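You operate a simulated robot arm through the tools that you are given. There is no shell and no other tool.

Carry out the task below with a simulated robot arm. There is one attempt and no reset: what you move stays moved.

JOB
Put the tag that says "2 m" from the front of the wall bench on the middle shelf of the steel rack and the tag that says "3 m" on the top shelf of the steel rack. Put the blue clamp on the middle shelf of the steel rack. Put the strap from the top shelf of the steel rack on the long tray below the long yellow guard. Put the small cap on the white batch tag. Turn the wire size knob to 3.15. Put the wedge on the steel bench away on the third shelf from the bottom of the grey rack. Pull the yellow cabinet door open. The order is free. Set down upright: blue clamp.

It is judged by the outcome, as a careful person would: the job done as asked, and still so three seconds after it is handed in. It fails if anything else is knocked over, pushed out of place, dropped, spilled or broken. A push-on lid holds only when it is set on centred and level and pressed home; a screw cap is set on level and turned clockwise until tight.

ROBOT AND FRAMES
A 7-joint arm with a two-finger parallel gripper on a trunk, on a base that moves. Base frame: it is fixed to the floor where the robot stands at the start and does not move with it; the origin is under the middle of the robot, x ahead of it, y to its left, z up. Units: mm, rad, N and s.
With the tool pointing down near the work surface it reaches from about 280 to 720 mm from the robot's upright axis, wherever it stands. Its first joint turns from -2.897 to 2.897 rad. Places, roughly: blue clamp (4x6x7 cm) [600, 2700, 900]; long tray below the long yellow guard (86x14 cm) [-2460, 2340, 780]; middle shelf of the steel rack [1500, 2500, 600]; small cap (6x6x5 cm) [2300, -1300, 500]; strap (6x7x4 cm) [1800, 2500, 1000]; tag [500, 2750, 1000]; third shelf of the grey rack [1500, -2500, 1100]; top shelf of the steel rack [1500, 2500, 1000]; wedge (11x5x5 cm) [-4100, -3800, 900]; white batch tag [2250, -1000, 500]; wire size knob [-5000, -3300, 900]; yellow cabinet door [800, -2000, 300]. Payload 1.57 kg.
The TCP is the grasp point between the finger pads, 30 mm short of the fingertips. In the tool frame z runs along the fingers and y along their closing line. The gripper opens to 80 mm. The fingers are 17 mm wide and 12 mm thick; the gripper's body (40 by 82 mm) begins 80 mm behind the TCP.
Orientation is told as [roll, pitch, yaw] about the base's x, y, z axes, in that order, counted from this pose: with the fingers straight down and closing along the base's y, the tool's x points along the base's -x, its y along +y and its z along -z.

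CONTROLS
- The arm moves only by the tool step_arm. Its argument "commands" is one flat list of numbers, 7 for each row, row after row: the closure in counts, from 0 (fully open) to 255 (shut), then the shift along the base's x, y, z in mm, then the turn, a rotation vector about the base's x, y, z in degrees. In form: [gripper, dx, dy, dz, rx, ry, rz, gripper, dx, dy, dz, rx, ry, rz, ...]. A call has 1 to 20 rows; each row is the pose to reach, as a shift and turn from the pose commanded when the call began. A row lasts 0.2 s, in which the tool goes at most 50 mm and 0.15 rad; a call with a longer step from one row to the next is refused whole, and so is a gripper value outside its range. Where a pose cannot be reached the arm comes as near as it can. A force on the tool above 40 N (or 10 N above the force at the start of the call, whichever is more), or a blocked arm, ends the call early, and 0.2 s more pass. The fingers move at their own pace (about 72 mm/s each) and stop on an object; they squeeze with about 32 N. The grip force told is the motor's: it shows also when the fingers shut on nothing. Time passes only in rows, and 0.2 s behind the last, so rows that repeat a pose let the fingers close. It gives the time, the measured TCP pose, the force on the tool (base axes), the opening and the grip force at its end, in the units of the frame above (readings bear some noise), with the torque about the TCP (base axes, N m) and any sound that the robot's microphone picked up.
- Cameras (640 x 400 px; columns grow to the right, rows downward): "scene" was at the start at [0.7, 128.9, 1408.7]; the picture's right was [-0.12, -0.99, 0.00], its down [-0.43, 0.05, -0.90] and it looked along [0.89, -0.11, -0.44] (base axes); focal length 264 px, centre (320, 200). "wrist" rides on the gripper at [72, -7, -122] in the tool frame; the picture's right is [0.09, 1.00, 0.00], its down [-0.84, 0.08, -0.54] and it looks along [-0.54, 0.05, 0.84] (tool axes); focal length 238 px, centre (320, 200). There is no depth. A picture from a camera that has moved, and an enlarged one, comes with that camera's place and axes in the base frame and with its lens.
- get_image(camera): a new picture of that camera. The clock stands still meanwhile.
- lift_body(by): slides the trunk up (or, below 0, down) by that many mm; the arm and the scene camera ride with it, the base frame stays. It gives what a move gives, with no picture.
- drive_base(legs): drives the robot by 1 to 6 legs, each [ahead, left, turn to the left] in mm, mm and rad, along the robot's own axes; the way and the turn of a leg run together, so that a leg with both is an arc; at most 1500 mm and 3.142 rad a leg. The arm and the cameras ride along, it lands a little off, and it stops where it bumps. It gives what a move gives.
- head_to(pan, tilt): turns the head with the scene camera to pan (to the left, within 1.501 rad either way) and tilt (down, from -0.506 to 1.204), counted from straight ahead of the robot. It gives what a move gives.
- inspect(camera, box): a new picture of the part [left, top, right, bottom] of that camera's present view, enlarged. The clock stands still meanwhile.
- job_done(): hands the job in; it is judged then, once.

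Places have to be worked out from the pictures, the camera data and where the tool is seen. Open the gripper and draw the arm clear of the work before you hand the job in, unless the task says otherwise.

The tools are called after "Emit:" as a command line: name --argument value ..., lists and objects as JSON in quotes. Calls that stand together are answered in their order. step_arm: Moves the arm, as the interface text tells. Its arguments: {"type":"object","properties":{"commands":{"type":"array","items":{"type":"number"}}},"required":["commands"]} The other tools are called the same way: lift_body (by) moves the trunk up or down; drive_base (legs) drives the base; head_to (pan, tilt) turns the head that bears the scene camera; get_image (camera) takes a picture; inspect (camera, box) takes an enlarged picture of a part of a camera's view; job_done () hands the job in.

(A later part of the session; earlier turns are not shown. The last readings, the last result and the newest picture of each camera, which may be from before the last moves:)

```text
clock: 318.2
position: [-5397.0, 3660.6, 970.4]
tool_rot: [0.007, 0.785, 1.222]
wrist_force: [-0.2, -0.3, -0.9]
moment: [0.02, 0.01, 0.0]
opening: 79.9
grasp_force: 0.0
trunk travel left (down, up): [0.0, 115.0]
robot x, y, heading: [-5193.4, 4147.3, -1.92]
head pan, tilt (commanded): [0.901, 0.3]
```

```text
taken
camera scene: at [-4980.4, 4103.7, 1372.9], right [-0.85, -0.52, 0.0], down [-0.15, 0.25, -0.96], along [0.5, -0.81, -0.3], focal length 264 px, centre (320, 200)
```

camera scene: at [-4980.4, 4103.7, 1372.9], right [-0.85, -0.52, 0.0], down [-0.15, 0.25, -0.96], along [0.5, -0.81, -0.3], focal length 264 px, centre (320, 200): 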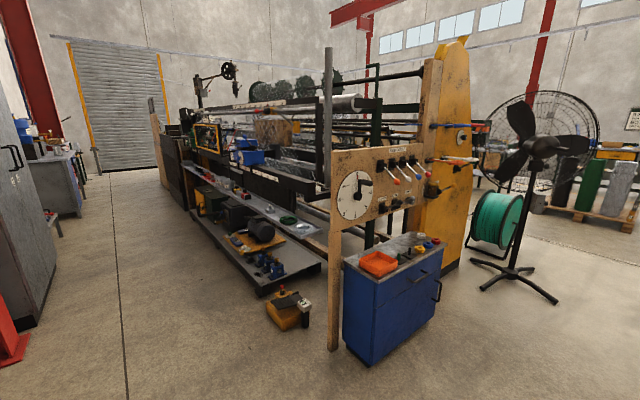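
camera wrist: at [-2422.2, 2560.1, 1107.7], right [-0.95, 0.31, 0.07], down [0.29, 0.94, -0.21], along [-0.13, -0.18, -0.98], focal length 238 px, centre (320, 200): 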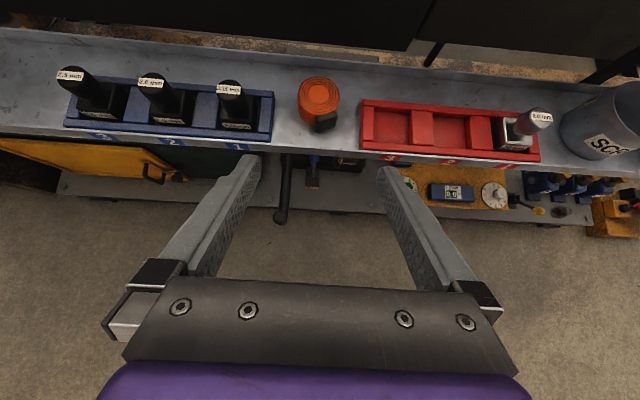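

Path ahead is clear between the fan (left) and coil (right). Correct heading and drive ~2900 mm, keeping slightly right of the fan.

Emit:
drive_base --legs '[[0, 0, -0.022], [1480, -65, 0], [1400, 0, 0]]'

Emit:
head_to --pan 0.0 --tilt 0.3

Emit:
get_image --camera "scene"

Emit:
head_to --pan 0.8 --tilt 0.3

Emit:
get_image --camera "scene"

```text
clock: 332.4
position: [-6540.5, 1035.6, 970.9]
tool_rot: [0.008, 0.786, 1.188]
wrist_force: [0.0, 0.4, 0.1]
moment: [0.01, -0.01, -0.01]
opening: 80.1
grasp_force: 0.1
trunk travel left (down, up): [0.0, 115.0]
robot x, y, heading: [-6318.8, 1510.9, -1.954]
head pan, tilt (commanded): [0.901, 0.3]
```

```text
clock: 333.6
position: [-6543.0, 1035.7, 971.5]
tool_rot: [0.008, 0.785, 1.188]
wrist_force: [1.0, -0.3, 0.5]
moment: [0.0, 0.02, 0.04]
opening: 79.8
grasp_force: 0.1
trunk travel left (down, up): [0.0, 115.0]
robot x, y, heading: [-6315.8, 1515.2, -1.954]
head pan, tilt (commanded): [0.0, 0.3]
```

```text
taken
camera scene: at [-6191.3, 1458.3, 1372.9], right [-0.93, 0.37, 0.0], down [0.11, 0.27, -0.96], along [-0.36, -0.89, -0.3], focal length 264 px, centre (320, 200)
```

scene: 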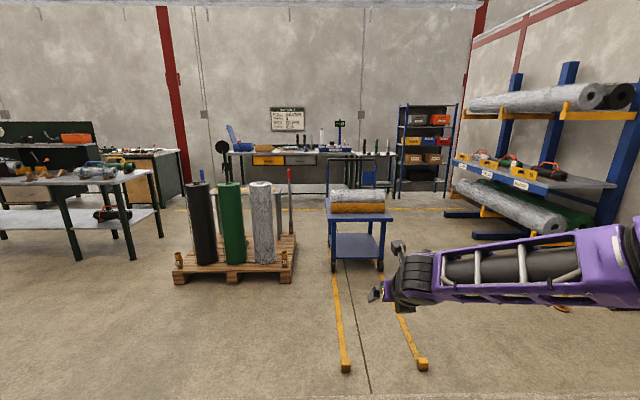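

```text
clock: 334.8
position: [-6542.2, 1035.3, 970.3]
tool_rot: [0.005, 0.784, 1.188]
wrist_force: [0.3, -0.2, 1.4]
moment: [0.01, 0.01, 0.03]
opening: 80.2
grasp_force: 0.1
trunk travel left (down, up): [0.0, 115.0]
robot x, y, heading: [-6317.1, 1514.0, -1.952]
head pan, tilt (commanded): [0.799, 0.3]
```

```text
taken
camera scene: at [-6118.8, 1459.4, 1372.9], right [-0.92, -0.4, 0.0], down [-0.12, 0.27, -0.96], along [0.38, -0.87, -0.3], focal length 264 px, centre (320, 200)
```

scene: 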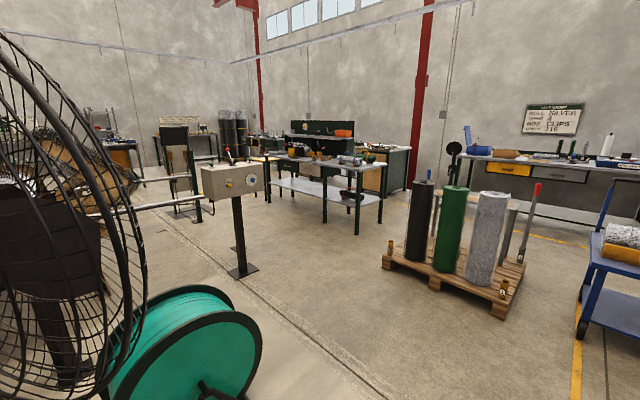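

Knob and wedge are on the benches by the back wall. Turn left ~0.85 rad to face that way and drive diagonally between the reel and the pallet.

Emit:
drive_base --legs '[[0, 0, 0.852], [1250, 18, 0], [1250, 18, 0]]'

Emit:
head_to --pan 0.0 --tilt 0.3

Emit:
get_image --camera "scene"

```text
clock: 349.2
position: [-4949.1, -1171.5, 970.9]
tool_rot: [0.007, 0.786, 2.049]
wrist_force: [0.2, -0.2, 0.3]
moment: [-0.02, 0.01, 0.0]
opening: 80.0
grasp_force: 0.0
trunk travel left (down, up): [0.0, 115.0]
robot x, y, heading: [-5170.7, -689.6, -1.092]
head pan, tilt (commanded): [0.799, 0.3]
```

```text
clock: 350.3
position: [-4948.9, -1170.0, 970.3]
tool_rot: [0.008, 0.785, 2.049]
wrist_force: [0.0, -1.0, -0.7]
moment: [-0.03, 0.01, -0.01]
opening: 79.7
grasp_force: 0.0
trunk travel left (down, up): [0.0, 115.0]
robot x, y, heading: [-5172.3, -692.9, -1.094]
head pan, tilt (commanded): [0.0, 0.3]
```

```text
taken
camera scene: at [-5041.9, -628.3, 1372.9], right [-0.89, -0.46, 0.0], down [-0.14, 0.26, -0.96], along [0.44, -0.85, -0.3], focal length 264 px, centre (320, 200)
```

scene: 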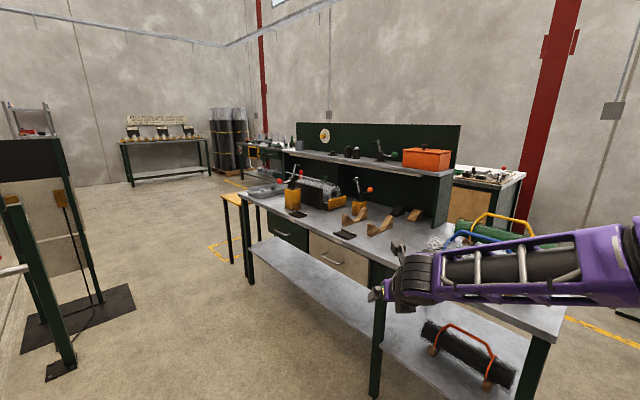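

The knob/wedge benches are behind the table in front of me. I'll turn to face along -v (right side of the table) to check the way in.

Emit:
drive_base --legs '[[0, 0, -0.85]]'

Emit:
head_to --pan 0.3 --tilt 0.35

Emit:
get_image --camera "scene"

```text
clock: 353.0
position: [-5386.6, -1169.4, 969.5]
tool_rot: [0.008, 0.784, 1.193]
wrist_force: [1.0, -0.1, -0.5]
moment: [0.0, 0.01, -0.04]
opening: 80.3
grasp_force: 0.1
trunk travel left (down, up): [0.0, 115.0]
robot x, y, heading: [-5169.0, -692.1, -1.95]
head pan, tilt (commanded): [0.0, 0.3]
```

```text
clock: 353.8
position: [-5387.6, -1169.6, 971.1]
tool_rot: [0.007, 0.785, 1.194]
wrist_force: [0.4, -0.7, -0.1]
moment: [-0.01, -0.03, 0.0]
opening: 79.8
grasp_force: 0.0
trunk travel left (down, up): [0.0, 115.0]
robot x, y, heading: [-5167.0, -687.4, -1.949]
head pan, tilt (commanded): [0.3, 0.351]
```

```text
taken
camera scene: at [-5011.9, -750.5, 1368.2], right [-1.0, 0.08, 0.0], down [0.03, 0.34, -0.94], along [-0.07, -0.94, -0.34], focal length 264 px, centre (320, 200)
```

scene: 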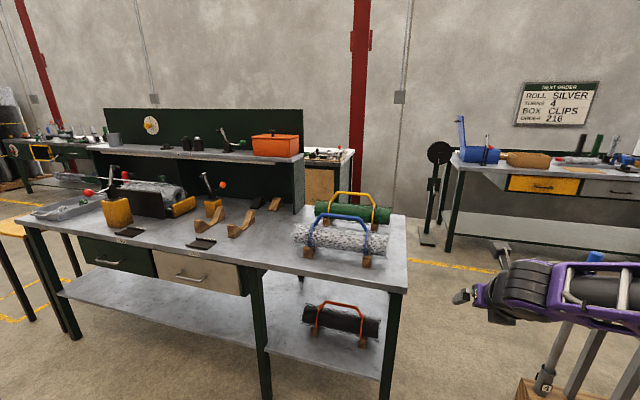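

The table is long (u≈-4450…-2584); go around its left end. Turn left to face +u and drive ~1000 mm, then view the gap between the stand's base plate and the table.

Emit:
drive_base --legs '[[0, 0, 1.576], [1000, 0, 0]]'

Emit:
head_to --pan 0.0 --tilt 0.45

Emit:
get_image --camera "scene"

```text
clock: 362.9
position: [-3761.1, -1294.6, 970.8]
tool_rot: [0.007, 0.786, 2.753]
wrist_force: [-0.6, -0.1, 0.5]
moment: [-0.04, 0.02, 0.01]
opening: 80.2
grasp_force: 0.0
trunk travel left (down, up): [0.0, 115.0]
robot x, y, heading: [-4236.9, -1071.4, -0.391]
head pan, tilt (commanded): [0.3, 0.351]
```

```text
clock: 363.7
position: [-3761.7, -1294.5, 971.2]
tool_rot: [0.006, 0.785, 2.752]
wrist_force: [-0.1, 0.0, -0.6]
moment: [-0.03, 0.03, 0.01]
opening: 80.1
grasp_force: 0.0
trunk travel left (down, up): [0.0, 115.0]
robot x, y, heading: [-4237.0, -1067.4, -0.386]
head pan, tilt (commanded): [0.0, 0.45]
```

```text
taken
camera scene: at [-4183.2, -940.1, 1359.0], right [-0.38, -0.92, 0.0], down [-0.4, 0.17, -0.9], along [0.83, -0.34, -0.43], focal length 264 px, centre (320, 200)
```

scene: 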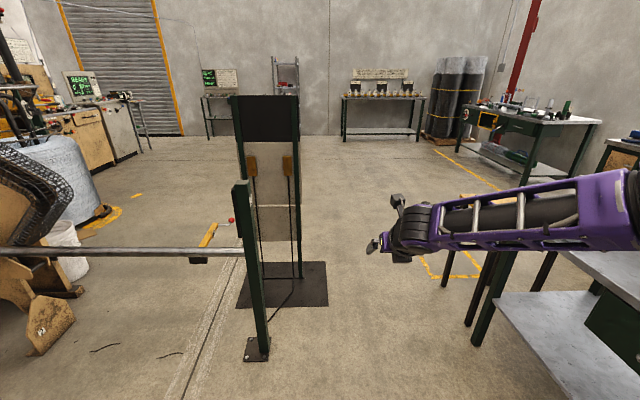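

The gap between stand plate and table is ~850 mm. Thread through at v≈-2840 and continue past the stool.

Emit:
drive_base --legs '[[540, -295, 0.014], [1350, 0, 0]]'

Emit:
head_to --pan -1.2 --tilt 0.4

Emit:
get_image --camera "scene"

```text
clock: 373.6
position: [-2109.6, -2276.7, 971.1]
tool_rot: [0.008, 0.785, 2.759]
wrist_force: [-0.2, -0.9, 0.2]
moment: [0.01, 0.03, -0.02]
opening: 80.2
grasp_force: 0.1
trunk travel left (down, up): [0.0, 115.0]
robot x, y, heading: [-2589.5, -2052.6, -0.384]
head pan, tilt (commanded): [0.0, 0.45]
```

```text
clock: 375.0
position: [-2110.3, -2276.2, 970.0]
tool_rot: [0.007, 0.785, 2.759]
wrist_force: [0.1, 0.1, -0.4]
moment: [0.04, 0.0, 0.0]
opening: 79.9
grasp_force: 0.0
trunk travel left (down, up): [0.0, 115.0]
robot x, y, heading: [-2588.0, -2058.4, -0.384]
head pan, tilt (commanded): [-1.201, 0.4]
```

```text
taken
camera scene: at [-2621.3, -1983.3, 1363.6], right [-1.0, 0.01, 0.0], down [0.01, 0.39, -0.92], along [-0.01, -0.92, -0.39], focal length 264 px, centre (320, 200)
```

scene: 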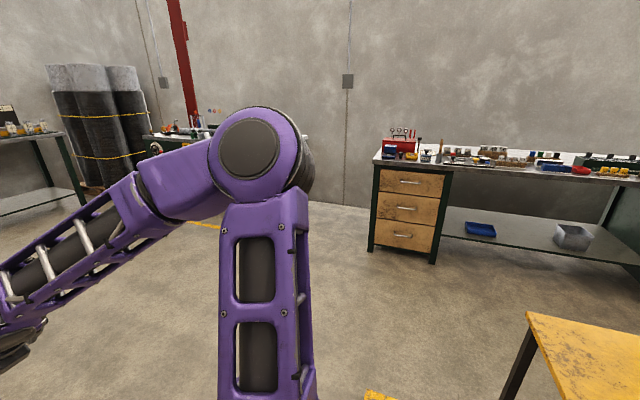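

The wedge's bench (wooden drawers, steel top) is ahead at v≈-4876. Turn right to face it, drive closer, and look.

Emit:
drive_base --legs '[[0, 0, -1.56], [1250, 0, 0], [0, -750, 0]]'

Emit:
head_to --pan 0.0 --tilt 0.45

Emit:
get_image --camera "scene"

Emit:
head_to --pan -0.8 --tilt 0.45

Emit:
get_image --camera "scene"

```text
clock: 390.7
position: [-3854.8, -3450.9, 970.6]
tool_rot: [0.008, 0.785, 1.185]
wrist_force: [0.6, -0.2, -0.4]
moment: [0.0, 0.03, 0.02]
opening: 79.9
grasp_force: 0.1
trunk travel left (down, up): [0.0, 115.0]
robot x, y, heading: [-3630.1, -2975.2, -1.957]
head pan, tilt (commanded): [-1.201, 0.4]
stopped in leg 3: the robot was blocked; the commanded pose is now the measured one
```

```text
clock: 392.1
position: [-3855.6, -3450.7, 971.2]
tool_rot: [0.006, 0.787, 1.182]
wrist_force: [-0.9, -1.0, 1.1]
moment: [0.02, -0.01, -0.04]
opening: 79.9
grasp_force: 0.0
trunk travel left (down, up): [0.0, 115.0]
robot x, y, heading: [-3630.8, -2971.6, -1.958]
head pan, tilt (commanded): [0.0, 0.45]
```

```text
taken
camera scene: at [-3501.1, -3027.5, 1358.9], right [-0.93, 0.38, 0.0], down [0.16, 0.4, -0.9], along [-0.34, -0.83, -0.44], focal length 264 px, centre (320, 200)
```

scene: 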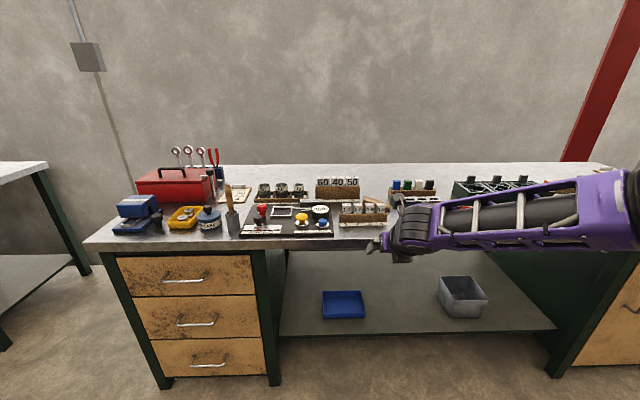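

```text
clock: 393.2
position: [-3855.1, -3450.8, 970.9]
tool_rot: [0.007, 0.786, 1.183]
wrist_force: [0.0, 0.7, -0.1]
moment: [-0.04, 0.01, 0.01]
opening: 80.3
grasp_force: 0.1
trunk travel left (down, up): [0.0, 115.0]
robot x, y, heading: [-3629.9, -2971.7, -1.954]
head pan, tilt (commanded): [-0.799, 0.45]
```

```text
taken
camera scene: at [-3551.6, -2977.0, 1358.9], right [-0.38, 0.93, 0.0], down [0.4, 0.16, -0.9], along [-0.83, -0.34, -0.44], focal length 264 px, centre (320, 200)
```

scene: 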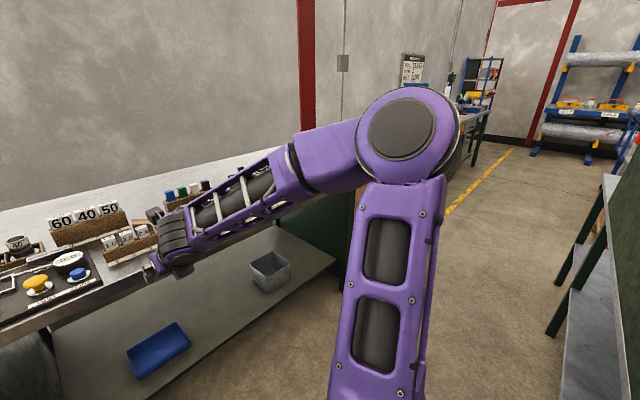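

Blocked lightly by the table's left end at my right rear. Move left slightly and forward to clear it; meanwhile zoom to find the wedge.

Emit:
drive_base --legs '[[0, 40, 0.01], [140, 0, 0]]'

Emit:
head_to --pan 0.0 --tilt 0.5

Emit:
inspect --camera "scene" --box '[200, 120, 500, 300]'

```text
clock: 395.2
position: [-3864.1, -3597.4, 969.9]
tool_rot: [0.007, 0.787, 1.195]
wrist_force: [0.6, -0.1, 0.2]
moment: [-0.03, 0.01, 0.0]
opening: 80.0
grasp_force: 0.1
trunk travel left (down, up): [0.0, 115.0]
robot x, y, heading: [-3644.2, -3120.2, -1.946]
head pan, tilt (commanded): [-0.799, 0.45]
```

```text
clock: 396.4
position: [-3863.3, -3597.5, 970.3]
tool_rot: [0.007, 0.786, 1.195]
wrist_force: [0.4, -0.8, 0.0]
moment: [0.01, 0.0, 0.01]
opening: 80.0
grasp_force: 0.1
trunk travel left (down, up): [0.0, 115.0]
robot x, y, heading: [-3646.7, -3116.8, -1.949]
head pan, tilt (commanded): [0.0, 0.499]
```

```text
2.13 times, centred on (350, 210) of scene
camera zoom: at [-3514.6, -3170.6, 1354.5], right [-0.93, 0.37, 0.0], down [0.18, 0.45, -0.88], along [-0.32, -0.82, -0.48], focal length 564 px, centre (256, 179)
```

zoom: 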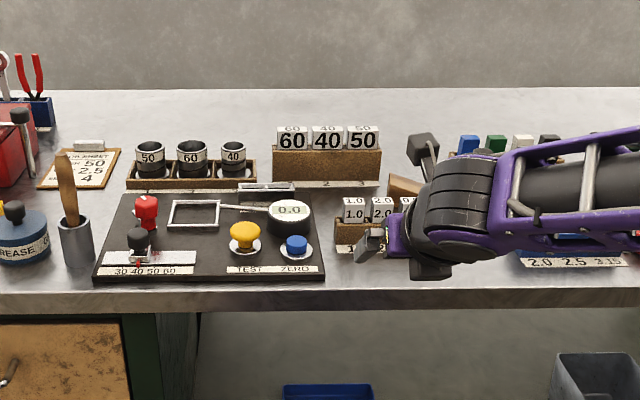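

The arm hides the right part of the bench. Raise the tool and use the wrist camera looking down at the bench.

Emit:
step_arm --commands '[0, -4, -10, 40, 0, 0, 0, 0, -8, -20, 80, 0, 0, 0, 0, -12, -30, 120, 0, 0, 0, 0, -16, -40, 160, 0, 0, 0, 0, -16, -40, 200, 0, 0, 0, 0, -16, -40, 200, 0, 0, 0]'

Emit:
get_image --camera "wrist"

Emit:
get_image --camera "scene"

```text
clock: 397.8
position: [-3879.1, -3637.2, 1171.3]
tool_rot: [0.007, 0.785, 1.193]
wrist_force: [0.5, 0.9, -0.3]
moment: [0.0, 0.0, -0.03]
opening: 80.0
grasp_force: 0.0
trunk travel left (down, up): [0.0, 115.0]
robot x, y, heading: [-3647.7, -3115.7, -1.949]
head pan, tilt (commanded): [0.0, 0.499]
```

```text
taken
camera wrist: at [-3858.9, -3608.4, 1308.0], right [-0.95, 0.31, 0.07], down [0.29, 0.93, -0.21], along [-0.13, -0.18, -0.98], focal length 238 px, centre (320, 200)
```

wrist: 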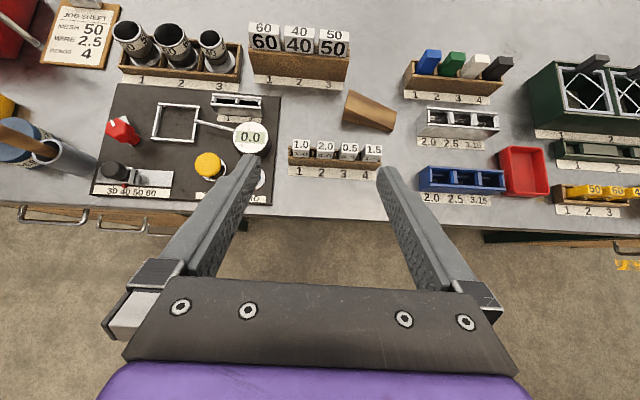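

```text
taken
camera scene: at [-3514.5, -3170.6, 1354.5], right [-0.93, 0.37, 0.0], down [0.18, 0.45, -0.88], along [-0.32, -0.82, -0.48], focal length 264 px, centre (320, 200)
```

scene: 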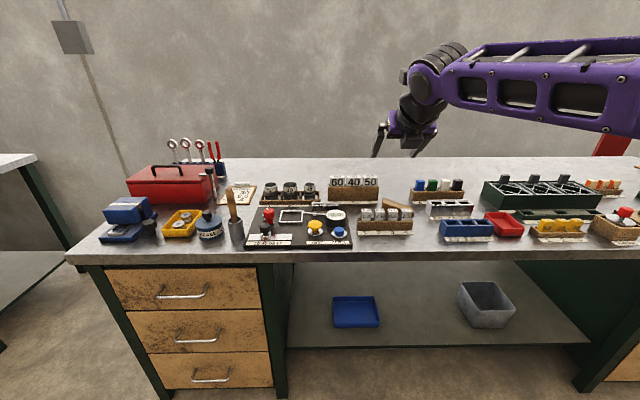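

The wedge (brown block) is at about (-4064,-3825). Zoom to see its shape and orientation.

Emit:
inspect --camera "wrist" --box '[270, 60, 470, 190]'

Emit:
inspect --camera "scene" --box '[340, 160, 480, 250]'

```text
3.08 times, centred on (370, 125) of wrist
camera zoom: at [-3858.9, -3608.4, 1308.0], right [-0.95, 0.31, 0.07], down [0.29, 0.93, -0.21], along [-0.13, -0.18, -0.98], focal length 733 px, centre (166, 431)
```

zoom: 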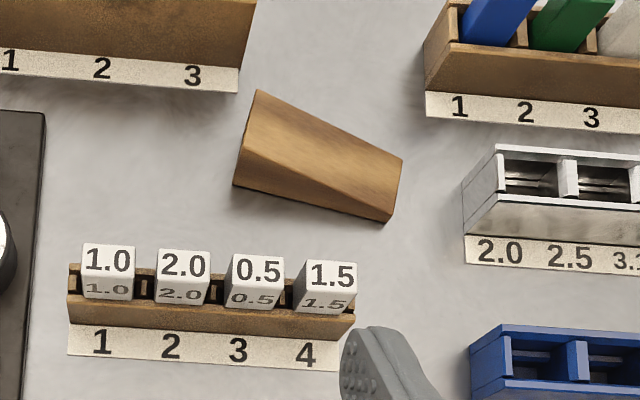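

```text
4.44 times, centred on (410, 205) of scene
camera zoom: at [-3514.5, -3170.6, 1354.5], right [-0.93, 0.37, 0.0], down [0.18, 0.45, -0.88], along [-0.32, -0.82, -0.48], focal length 1175 px, centre (-80, 178)
```

zoom: 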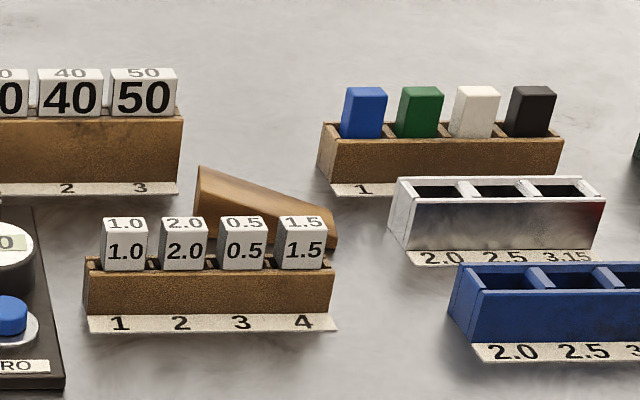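

The wedge's thick end is on the left, long axis roughly along the bench. First the knob: move slightly closer to the bench to clear the table behind, then slide right in stages.

Emit:
drive_base --legs '[[60, 0, 0.005], [0, -500, 0]]'

Emit:
get_image --camera "wrist"

Emit:
head_to --pan -0.9 --tilt 0.5

Emit:
get_image --camera "scene"

```text
clock: 403.6
position: [-4363.8, -3512.9, 1171.2]
tool_rot: [0.007, 0.786, 1.198]
wrist_force: [0.6, 0.0, -0.7]
moment: [0.0, -0.01, -0.03]
opening: 80.1
grasp_force: 0.0
trunk travel left (down, up): [0.0, 115.0]
robot x, y, heading: [-4132.6, -2993.2, -1.942]
head pan, tilt (commanded): [0.0, 0.499]
```

```text
taken
camera wrist: at [-4343.4, -3483.8, 1307.6], right [-0.95, 0.31, 0.07], down [0.29, 0.94, -0.21], along [-0.13, -0.18, -0.98], focal length 238 px, centre (320, 200)
```

wrist: 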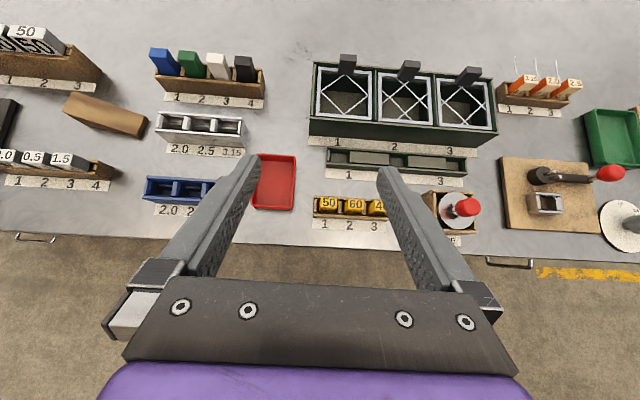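

```text
clock: 404.8
position: [-4364.0, -3514.0, 1171.1]
tool_rot: [0.009, 0.787, 1.2]
wrist_force: [1.1, -0.2, 0.5]
moment: [0.0, 0.01, 0.03]
opening: 80.0
grasp_force: 0.0
trunk travel left (down, up): [0.0, 115.0]
robot x, y, heading: [-4129.2, -2992.0, -1.937]
head pan, tilt (commanded): [-0.901, 0.499]
```

```text
taken
camera scene: at [-4055.1, -2986.4, 1354.5], right [-0.3, 0.96, 0.0], down [0.46, 0.14, -0.88], along [-0.84, -0.26, -0.48], focal length 264 px, centre (320, 200)
```

scene: 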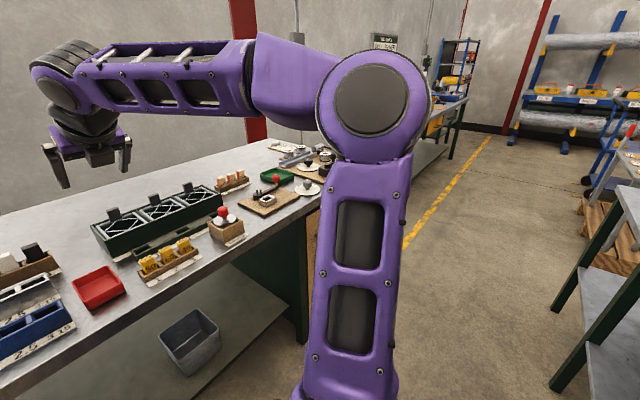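

The knob is the white dial near the bench's right portion (~(-4960,-3330)). Continue sliding right ~680 mm.

Emit:
drive_base --legs '[[0, -680, 0]]'

Emit:
get_image --camera "wrist"

Emit:
head_to --pan 0.0 --tilt 0.6

Emit:
get_image --camera "scene"

```text
clock: 411.8
position: [-4997.2, -3268.6, 1169.9]
tool_rot: [0.007, 0.786, 1.204]
wrist_force: [0.0, 0.3, 0.3]
moment: [0.0, 0.01, 0.0]
opening: 80.0
grasp_force: 0.0
trunk travel left (down, up): [0.0, 115.0]
robot x, y, heading: [-4770.9, -2746.7, -1.936]
head pan, tilt (commanded): [-0.901, 0.499]
```

```text
taken
camera wrist: at [-4977.8, -3238.7, 1307.6], right [-0.95, 0.3, 0.07], down [0.28, 0.94, -0.21], along [-0.13, -0.18, -0.98], focal length 238 px, centre (320, 200)
```

wrist: 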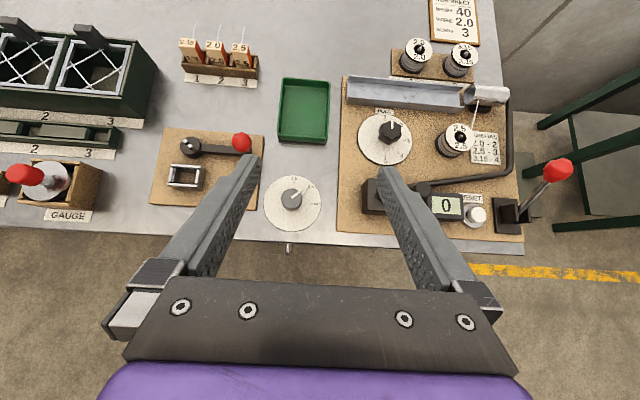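

```text
clock: 413.0
position: [-4998.6, -3269.2, 1169.8]
tool_rot: [0.007, 0.785, 1.202]
wrist_force: [0.5, 0.5, 0.6]
moment: [0.04, 0.01, 0.01]
opening: 79.8
grasp_force: 0.0
trunk travel left (down, up): [0.0, 115.0]
robot x, y, heading: [-4767.7, -2743.3, -1.937]
head pan, tilt (commanded): [0.0, 0.6]
```

```text
taken
camera scene: at [-4636.6, -2795.1, 1345.4], right [-0.93, 0.36, 0.0], down [0.2, 0.53, -0.83], along [-0.3, -0.77, -0.56], focal length 264 px, centre (320, 200)
```

scene: 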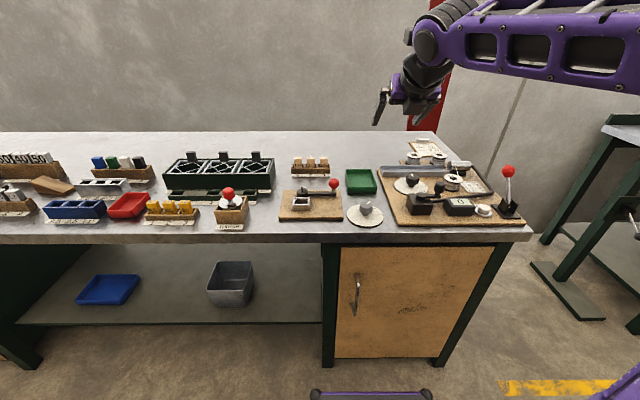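

Zoom in on the two dials to read labels and identify the wire size knob.

Emit:
inspect --camera "wrist" --box '[250, 150, 350, 260]'

Emit:
inspect --camera "wrist" --box '[340, 90, 440, 190]'

Emit:
inspect --camera "scene" --box '[330, 130, 530, 250]'

```text
3.64 times, centred on (300, 205) of wrist
camera zoom: at [-4977.7, -3238.6, 1307.6], right [-0.95, 0.3, 0.07], down [0.28, 0.94, -0.21], along [-0.13, -0.18, -0.98], focal length 867 px, centre (393, 182)
```

zoom: 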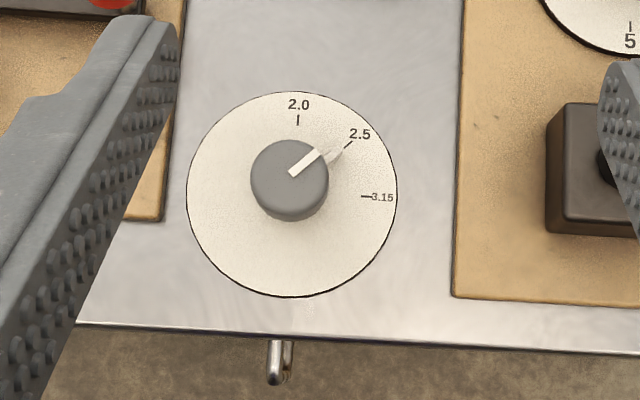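

```text
4.00 times, centred on (390, 140) of wrist
camera zoom: at [-4977.7, -3238.6, 1307.6], right [-0.95, 0.3, 0.07], down [0.28, 0.94, -0.21], along [-0.13, -0.18, -0.98], focal length 953 px, centre (40, 440)
```

zoom: 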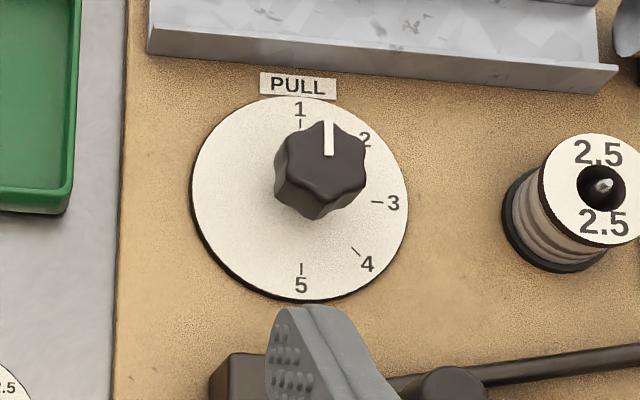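

```text
3.20 times, centred on (430, 190) of scene
camera zoom: at [-4636.6, -2795.1, 1345.4], right [-0.93, 0.36, 0.0], down [0.2, 0.53, -0.83], along [-0.3, -0.77, -0.56], focal length 846 px, centre (-32, 232)
```

zoom: 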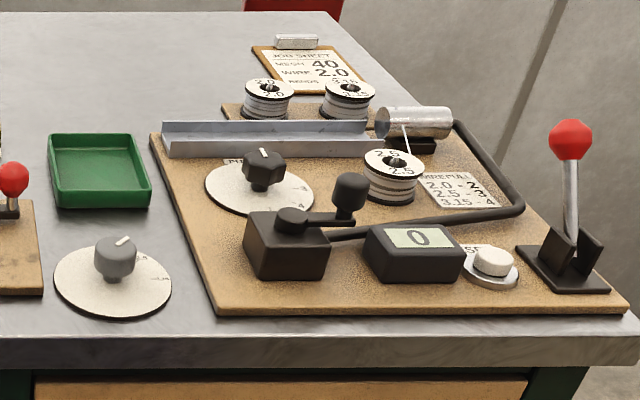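

Wire size knob (dial A) is at about (-4984,-3326), pointing at 2.5; 3.15 is ~45° clockwise. Bring the tool vertical above it, then pre-rotate yaw by -45°.

Emit:
step_arm --commands '[0, 2.4, -9.5, -10, 7, -2.7, 0, 0, 4.9, -19.1, -20, 14, -5.4, 0, 0, 7.3, -28.6, -30, 21, -8.1, 0, 0, 9.7, -38.2, -40, 28, -10.8, 0, 0, 12.2, -47.8, -50, 35, -13.5, 0, 0, 14.6, -57.3, -60, 42, -16.2, 0, 0, 14.6, -57.3, -60, 42, -16.2, 0]'

Emit:
step_arm --commands '[0, 0, 0, -10, 0, 0, -7.5, 0, 0, 0, -20, 0, 0, -15, 0, 0, 0, -30, 0, 0, -22.5, 0, 0, 0, -40, 0, 0, -30, 0, 0, 0, -50, 0, 0, -37.5, 0, 0, 0, -60, 0, 0, -45, 0, 0, 0, -60, 0, 0, -45]'

Emit:
get_image --camera "wrist"

Emit:
get_image --camera "scene"

```text
clock: 414.6
position: [-4984.2, -3325.9, 1109.8]
tool_rot: [0.007, -0.004, 1.203]
wrist_force: [0.4, 0.0, -0.6]
moment: [0.0, -0.01, 0.0]
opening: 79.8
grasp_force: 0.0
trunk travel left (down, up): [0.0, 115.0]
robot x, y, heading: [-4764.6, -2747.6, -1.933]
head pan, tilt (commanded): [0.0, 0.6]
```

```text
clock: 416.2
position: [-4983.2, -3326.9, 1051.4]
tool_rot: [0.005, -0.001, 0.415]
wrist_force: [-0.3, -0.2, 0.0]
moment: [-0.03, 0.02, 0.02]
opening: 79.9
grasp_force: 0.0
trunk travel left (down, up): [0.0, 115.0]
robot x, y, heading: [-4767.4, -2744.5, -1.938]
head pan, tilt (commanded): [0.0, 0.6]
```

```text
taken
camera wrist: at [-5045.8, -3362.3, 1172.4], right [-0.49, 0.87, 0.01], down [0.74, 0.41, 0.54], along [0.47, 0.27, -0.84], focal length 238 px, centre (320, 200)
```

wrist: 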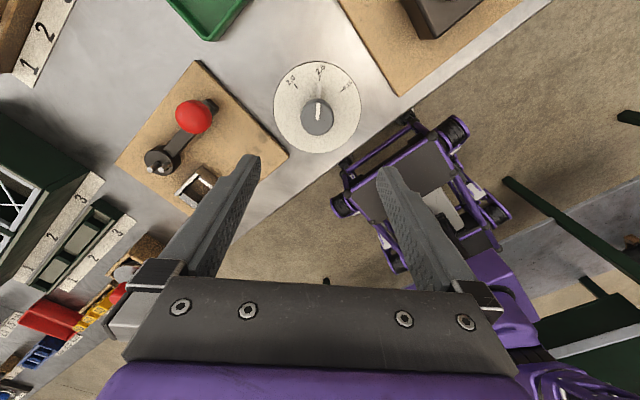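

```text
taken
camera scene: at [-4636.6, -2795.2, 1345.4], right [-0.93, 0.36, 0.0], down [0.2, 0.53, -0.83], along [-0.3, -0.77, -0.56], focal length 264 px, centre (320, 200)
```

scene: 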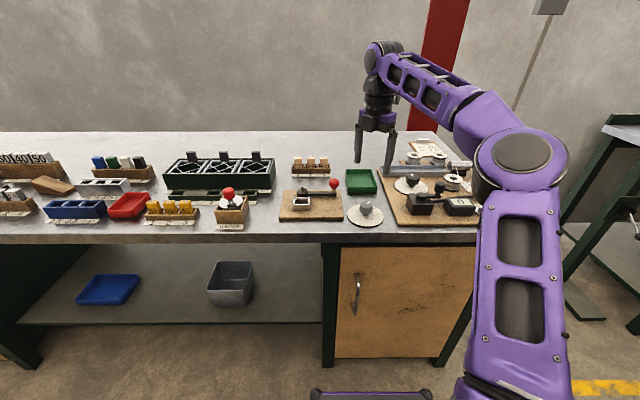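

Zoom on the dial to measure the knob position relative to the tool axis.

Emit:
inspect --camera "wrist" --box '[265, 50, 370, 165]'

```text
3.48 times, centred on (318, 108) of wrist
camera zoom: at [-5045.8, -3362.3, 1172.4], right [-0.49, 0.87, 0.01], down [0.74, 0.41, 0.54], along [0.47, 0.27, -0.84], focal length 829 px, centre (329, 522)
```

zoom: 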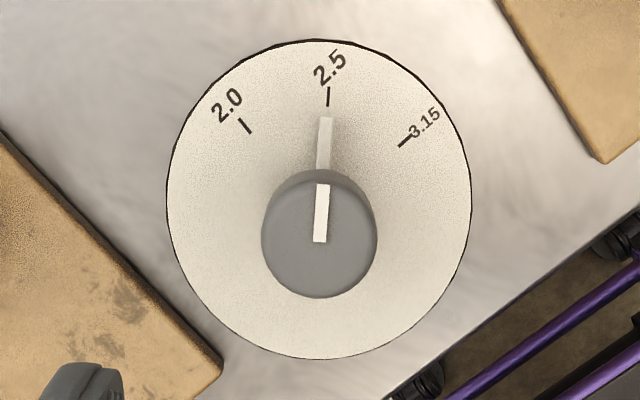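

Knob axis is at about (-4986.5,-3333), top z≈908, disc z≈860. Descend with open fingers around it to TCP z≈902.

Emit:
step_arm --commands '[0, -3.3, -6.1, -40, 0, 0, 0, 0, -3.3, -6.1, -80, 0, 0, 0, 0, -3.3, -6.1, -120, 0, 0, 0, 0, -3.3, -6.1, -120, 0, 0, 0]'

Emit:
get_image --camera "wrist"

```text
clock: 417.2
position: [-4987.7, -3331.4, 930.2]
tool_rot: [0.007, 0.0, 0.418]
wrist_force: [-0.1, 0.3, 0.4]
moment: [0.01, 0.04, 0.01]
opening: 79.8
grasp_force: 0.1
trunk travel left (down, up): [0.0, 115.0]
robot x, y, heading: [-4766.0, -2749.3, -1.939]
head pan, tilt (commanded): [0.0, 0.6]
```

```text
taken
camera wrist: at [-5049.4, -3367.1, 1052.7], right [-0.49, 0.87, 0.01], down [0.74, 0.41, 0.54], along [0.47, 0.27, -0.84], focal length 238 px, centre (320, 200)
```

wrist: 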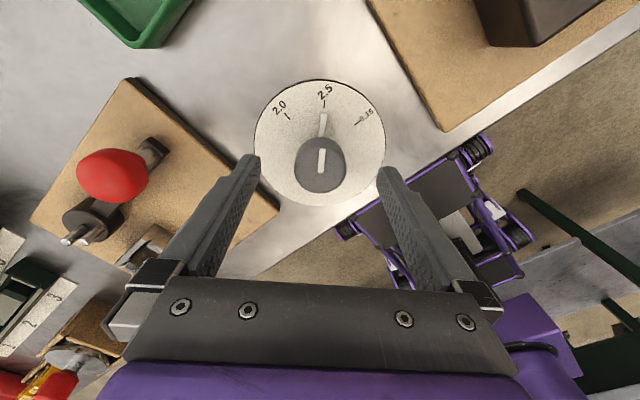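

Zoom to check the centring more accurately.

Emit:
inspect --camera "wrist" --box '[240, 70, 400, 220]'

```text
2.67 times, centred on (320, 145) of wrist
camera zoom: at [-5049.4, -3367.1, 1052.7], right [-0.49, 0.87, 0.01], down [0.74, 0.41, 0.54], along [0.47, 0.27, -0.84], focal length 636 px, centre (320, 347)
```

zoom: 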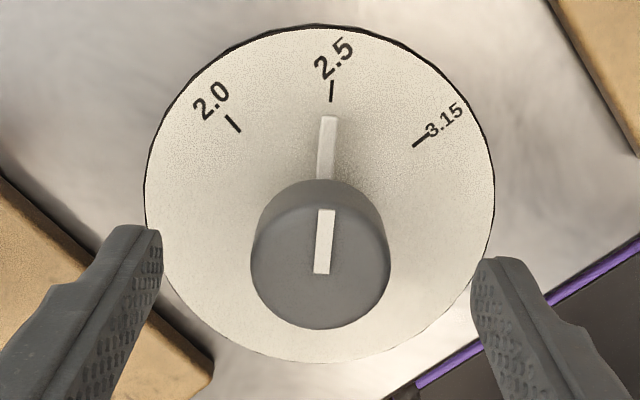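

Only ~2 mm off. Adjust, descend to TCP z≈901 and close on the knob.

Emit:
step_arm --commands '[0, -1.6, -2.2, -15, 0, 0, 0, 0, -1.6, -2.2, -29, 0, 0, 0, 0, -1.6, -2.2, -29, 0, 0, 0]'

Emit:
step_arm --commands '[120, 0, 0, 0, 0, 0, 0, 255, 0, 0, 0, 0, 0, 0, 255, 0, 0, 0, 0, 0, 0, 255, 0, 0, 0, 0, 0, 0]'

Emit:
get_image --camera "wrist"

```text
clock: 418.0
position: [-4988.0, -3333.8, 901.0]
tool_rot: [0.006, 0.0, 0.418]
wrist_force: [-0.2, 0.5, 0.1]
moment: [0.02, 0.03, -0.02]
opening: 80.3
grasp_force: 0.1
trunk travel left (down, up): [0.0, 115.0]
robot x, y, heading: [-4769.7, -2747.1, -1.936]
head pan, tilt (commanded): [0.0, 0.6]
```

```text
clock: 419.0
position: [-4989.5, -3331.5, 902.6]
tool_rot: [0.01, -0.002, 0.416]
wrist_force: [-5.5, 20.4, -3.2]
moment: [0.6, 0.09, 0.04]
opening: 37.4
grasp_force: 43.4
trunk travel left (down, up): [0.0, 115.0]
robot x, y, heading: [-4764.1, -2747.0, -1.939]
head pan, tilt (commanded): [0.0, 0.6]
```

```text
taken
camera wrist: at [-5052.0, -3368.2, 1023.8], right [-0.49, 0.87, 0.01], down [0.74, 0.4, 0.54], along [0.47, 0.27, -0.84], focal length 238 px, centre (320, 200)
```

wrist: 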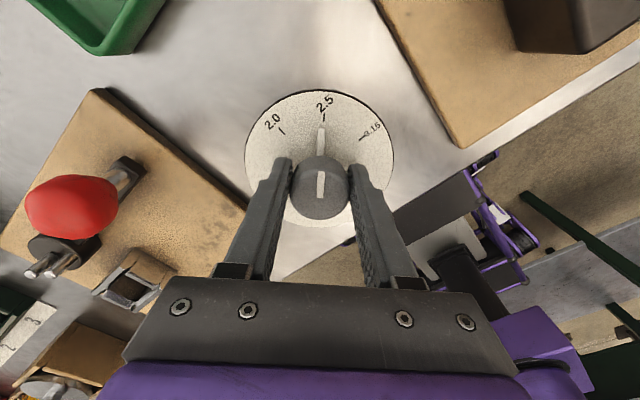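

The knob is gripped; re-centre the command on the measured pose to remove side load, then rotate -46° (clockwise).

Emit:
step_arm --commands '[255, -1.4, 2.4, 0, 0, 0, 0, 255, -1.4, 2.4, 0, 0, 0, 0]'

Emit:
step_arm --commands '[255, 0, 0, 0, 0, 0, -5, 255, 0, 0, 0, 0, 0, -10, 255, 0, 0, 0, 0, 0, -15, 255, 0, 0, 0, 0, 0, -20, 255, 0, 0, 0, 0, 0, -25, 255, 0, 0, 0, 0, 0, -30, 255, 0, 0, 0, 0, 0, -35, 255, 0, 0, 0, 0, 0, -40, 255, 0, 0, 0, 0, 0, -45, 255, 0, 0, 0, 0, 0, -46, 255, 0, 0, 0, 0, 0, -46]'

Emit:
get_image --camera "wrist"

```text
clock: 419.6
position: [-4990.1, -3332.6, 902.0]
tool_rot: [0.005, 0.001, 0.418]
wrist_force: [-4.1, 9.6, -3.5]
moment: [0.3, -0.07, 0.03]
opening: 37.3
grasp_force: 43.4
trunk travel left (down, up): [0.0, 115.0]
robot x, y, heading: [-4763.3, -2749.8, -1.936]
head pan, tilt (commanded): [0.0, 0.6]
```

```text
clock: 421.8
position: [-4989.7, -3327.4, 901.9]
tool_rot: [0.019, 0.004, -0.382]
wrist_force: [-1.2, 7.9, 6.7]
moment: [0.55, -0.61, 0.0]
opening: 37.7
grasp_force: 43.5
trunk travel left (down, up): [0.0, 115.0]
robot x, y, heading: [-4765.7, -2744.5, -1.939]
head pan, tilt (commanded): [0.0, 0.6]
stopped in row 10: the force on the tool passed its limit at 40 N (the readings are from after the stop); the commanded pose is now the measured one
```

```text
taken
camera wrist: at [-5059.1, -3309.7, 1024.1], right [0.29, 0.96, 0.02], down [0.8, -0.25, 0.54], along [0.52, -0.14, -0.84], focal length 238 px, centre (320, 200)
```

wrist: 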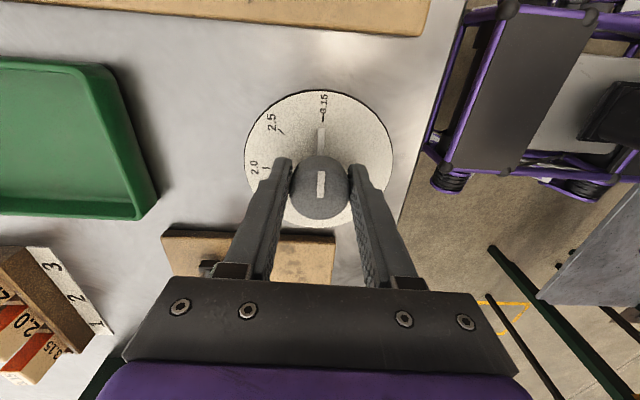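

The knob turned ~46° and seems at its 3.15 mark (possibly the stop). Zoom to verify.

Emit:
inspect --camera "wrist" --box '[240, 80, 400, 230]'

```text
2.67 times, centred on (320, 155) of wrist
camera zoom: at [-5059.1, -3309.7, 1024.1], right [0.29, 0.96, 0.02], down [0.8, -0.25, 0.54], along [0.52, -0.14, -0.84], focal length 636 px, centre (320, 320)
```

zoom: 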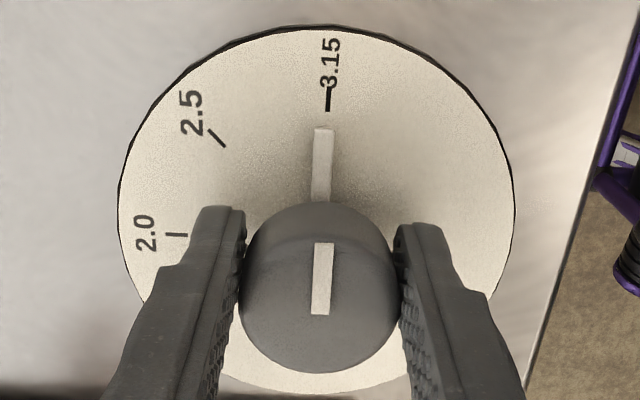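

Pointer aligned with 3.15. Release and lift straight up.

Emit:
step_arm --commands '[180, 0, 0, 0, 0, 0, 0, 80, 0, 0, 0, 0, 0, 0, 0, 0, 0, 0, 0, 0, 0, 0, 0, 0, 0, 0, 0, 0]'

Emit:
inspect --camera "wrist" --box '[240, 80, 400, 230]'

```text
clock: 422.8
position: [-4990.4, -3329.0, 901.5]
tool_rot: [0.017, 0.004, -0.382]
wrist_force: [0.5, 0.1, -0.2]
moment: [-0.01, 0.01, -0.01]
opening: 80.1
grasp_force: 0.0
trunk travel left (down, up): [0.0, 115.0]
robot x, y, heading: [-4767.3, -2751.4, -1.939]
head pan, tilt (commanded): [0.0, 0.6]
```

```text
2.67 times, centred on (320, 155) of wrist
camera zoom: at [-5058.9, -3310.9, 1022.8], right [0.29, 0.96, 0.02], down [0.8, -0.25, 0.54], along [0.52, -0.14, -0.84], focal length 636 px, centre (320, 320)
```

zoom: 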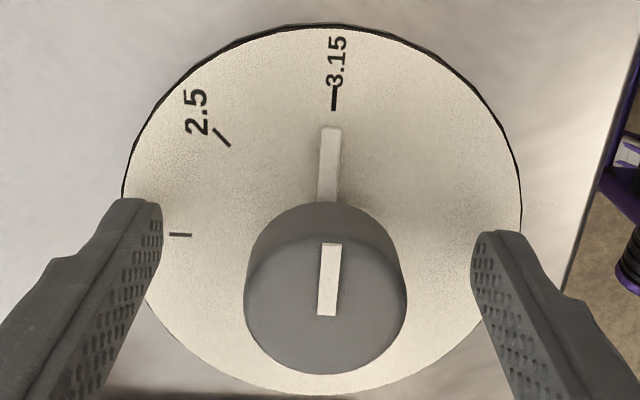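

Knob stays at 3.15. Raise and retract the tool, then move the base 90 mm closer and slide left ~1030 mm back to the wedge.

Emit:
step_arm --commands '[0, 0, 0, 40, 0, 0, 0, 0, 0, 0, 85, 0, 0, 0, 0, 0, 0, 130, 0, 0, 0, 0, 7, 19, 170, 0, 0, -2, 0, 14, 37, 205, 0, 0, -4, 0, 21, 56, 220, 0, 0, -6, 0, 28.8, 74.6, 220, 0, 0, -8.6, 0, 28.8, 74.6, 220, 0, 0, -8.6]'

Emit:
drive_base --legs '[[90, 0, -0.005], [0, 1030, 0]]'

Emit:
get_image --camera "wrist"

Emit:
get_image --camera "scene"

```text
clock: 424.6
position: [-4960.9, -3255.2, 1120.6]
tool_rot: [0.017, 0.004, -0.532]
wrist_force: [-0.2, 0.5, -0.4]
moment: [0.01, -0.02, 0.03]
opening: 80.0
grasp_force: 0.2
trunk travel left (down, up): [0.0, 115.0]
robot x, y, heading: [-4764.6, -2748.2, -1.936]
head pan, tilt (commanded): [0.0, 0.6]
```

```text
clock: 435.7
position: [-4031.0, -3718.7, 1120.2]
tool_rot: [0.017, 0.003, -0.541]
wrist_force: [0.1, 0.0, -0.2]
moment: [0.0, -0.01, 0.0]
opening: 80.1
grasp_force: 0.1
trunk travel left (down, up): [0.0, 115.0]
robot x, y, heading: [-3831.1, -3209.6, -1.949]
head pan, tilt (commanded): [0.0, 0.6]
```

```text
taken
camera wrist: at [-4095.9, -3689.5, 1242.9], right [0.44, 0.9, 0.02], down [0.75, -0.37, 0.54], along [0.49, -0.22, -0.84], focal length 238 px, centre (320, 200)
```

wrist: 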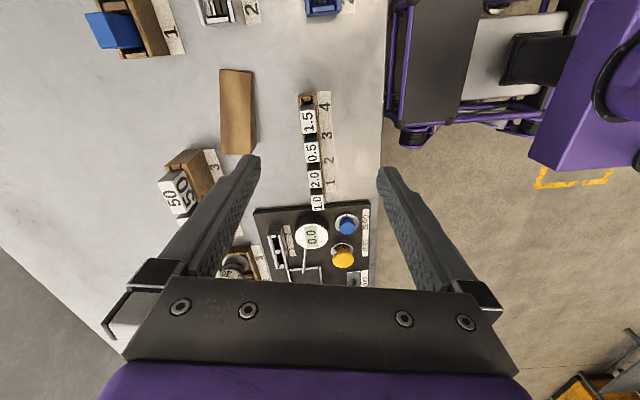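

```text
taken
camera scene: at [-3701.3, -3261.9, 1345.4], right [-0.93, 0.37, 0.0], down [0.21, 0.53, -0.83], along [-0.3, -0.77, -0.56], focal length 264 px, centre (320, 200)
```

scene: 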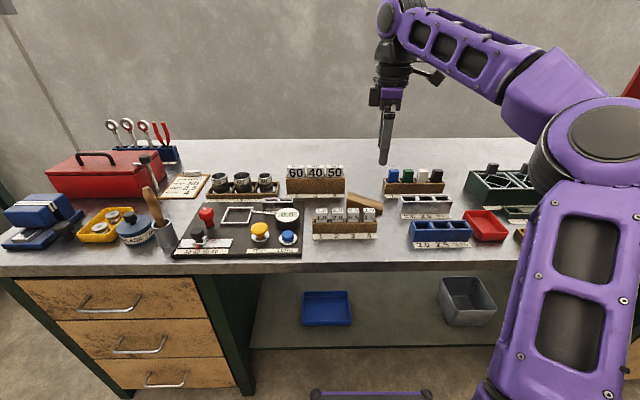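

The wedge is aligned with the tool; move above it (TCP ≈(-4067,-3828,1000)) and re-check.

Emit:
step_arm --commands '[0, -9.1, -27.5, -30, -0.3, 0, 0, 0, -18.3, -55, -60, -0.5, 0, 0, 0, -27.4, -82.4, -90, -0.8, 0, 0, 0, -36.5, -109.8, -120, -1, 0, 0, 0, -36.5, -109.8, -120, -1, 0, 0]'

Emit:
get_image --camera "wrist"

```text
clock: 436.9
position: [-4067.8, -3827.9, 1000.7]
tool_rot: [0.0, -0.005, -0.543]
wrist_force: [-0.5, 0.2, 0.2]
moment: [0.0, 0.03, 0.01]
opening: 80.0
grasp_force: 0.1
trunk travel left (down, up): [0.0, 115.0]
robot x, y, heading: [-3829.9, -3212.7, -1.946]
head pan, tilt (commanded): [0.0, 0.6]
```

```text
taken
camera wrist: at [-4132.1, -3796.9, 1122.0], right [0.44, 0.9, 0.0], down [0.75, -0.36, 0.55], along [0.49, -0.24, -0.84], focal length 238 px, centre (320, 200)
```

wrist: 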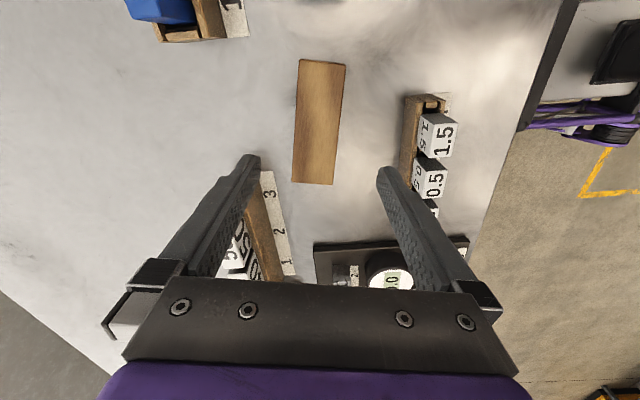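

Wedge centre (-4074,-3829), aligned. Descend to TCP z≈894 over a grip point slightly toward the thick end.

Emit:
step_arm --commands '[0, -0.6, -2, -36, 0, 0, 0, 0, -1.2, -4, -72, 0, 0, 0, 0, -1.2, -4, -95, 0, 0, 0, 0, -1.2, -4, -106, 0, 0, 0, 0, -1.2, -4, -106, 0, 0, 0]'

Emit:
get_image --camera "wrist"

```text
clock: 438.1
position: [-4069.9, -3831.6, 892.9]
tool_rot: [0.003, -0.005, -0.544]
wrist_force: [0.4, 0.3, 1.4]
moment: [0.01, 0.0, 0.02]
opening: 80.1
grasp_force: 0.1
trunk travel left (down, up): [0.0, 115.0]
robot x, y, heading: [-3831.0, -3212.8, -1.941]
head pan, tilt (commanded): [0.0, 0.6]
```

```text
taken
camera wrist: at [-4133.9, -3800.6, 1015.8], right [0.44, 0.9, 0.0], down [0.75, -0.37, 0.55], along [0.49, -0.24, -0.84], focal length 238 px, centre (320, 200)
```

wrist: 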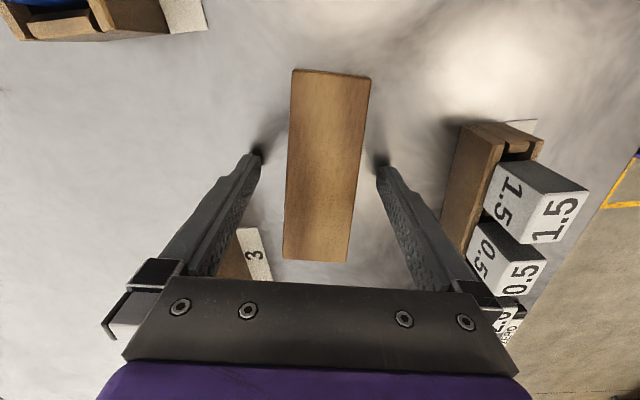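

Close on the wedge.

Emit:
step_arm --commands '[150, 0, 0, 0, 0, 0, 0, 255, 0, 0, 0, 0, 0, 0, 255, 0, 0, 0, 0, 0, 0, 255, 0, 0, 0, 0, 0, 0]'

Emit:
step_arm --commands '[255, 0, 0, 15, 0, 0, 0, 255, 0, 0, 50, 0, 0, 0, 255, 0, 0, 95, 0, 0, 0, 255, 0, 0, 140, 0, 0, 0, 255, 0, 0, 185, 0, 0, 0, 255, 0, 0, 210, 0, 0, 0, 255, 0, 0, 210, 0, 0, 0]'

Emit:
get_image --camera "wrist"

```text
clock: 439.1
position: [-4069.3, -3833.6, 894.5]
tool_rot: [0.002, -0.007, -0.541]
wrist_force: [0.6, -0.3, 0.2]
moment: [-0.02, 0.07, -0.02]
opening: 43.3
grasp_force: 32.1
trunk travel left (down, up): [0.0, 115.0]
robot x, y, heading: [-3829.3, -3213.5, -1.951]
head pan, tilt (commanded): [0.0, 0.6]
```

```text
clock: 440.7
position: [-4065.0, -3810.2, 1090.9]
tool_rot: [0.001, -0.004, -0.543]
wrist_force: [0.5, -0.5, -1.6]
moment: [0.0, 0.03, 0.0]
opening: 43.1
grasp_force: 31.7
out of reach, approached as far as the arm can: row 5, 6, 7
trunk travel left (down, up): [0.0, 115.0]
robot x, y, heading: [-3838.2, -3212.6, -1.949]
head pan, tilt (commanded): [0.0, 0.6]
```

```text
taken
camera wrist: at [-4130.0, -3779.0, 1212.8], right [0.44, 0.9, 0.0], down [0.75, -0.36, 0.55], along [0.49, -0.24, -0.84], focal length 238 px, centre (320, 200)
```

wrist: 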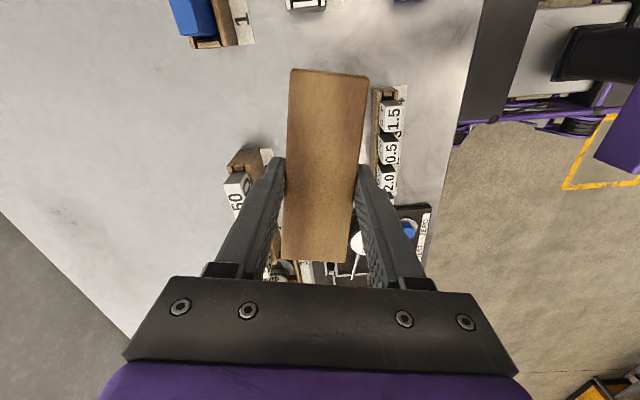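

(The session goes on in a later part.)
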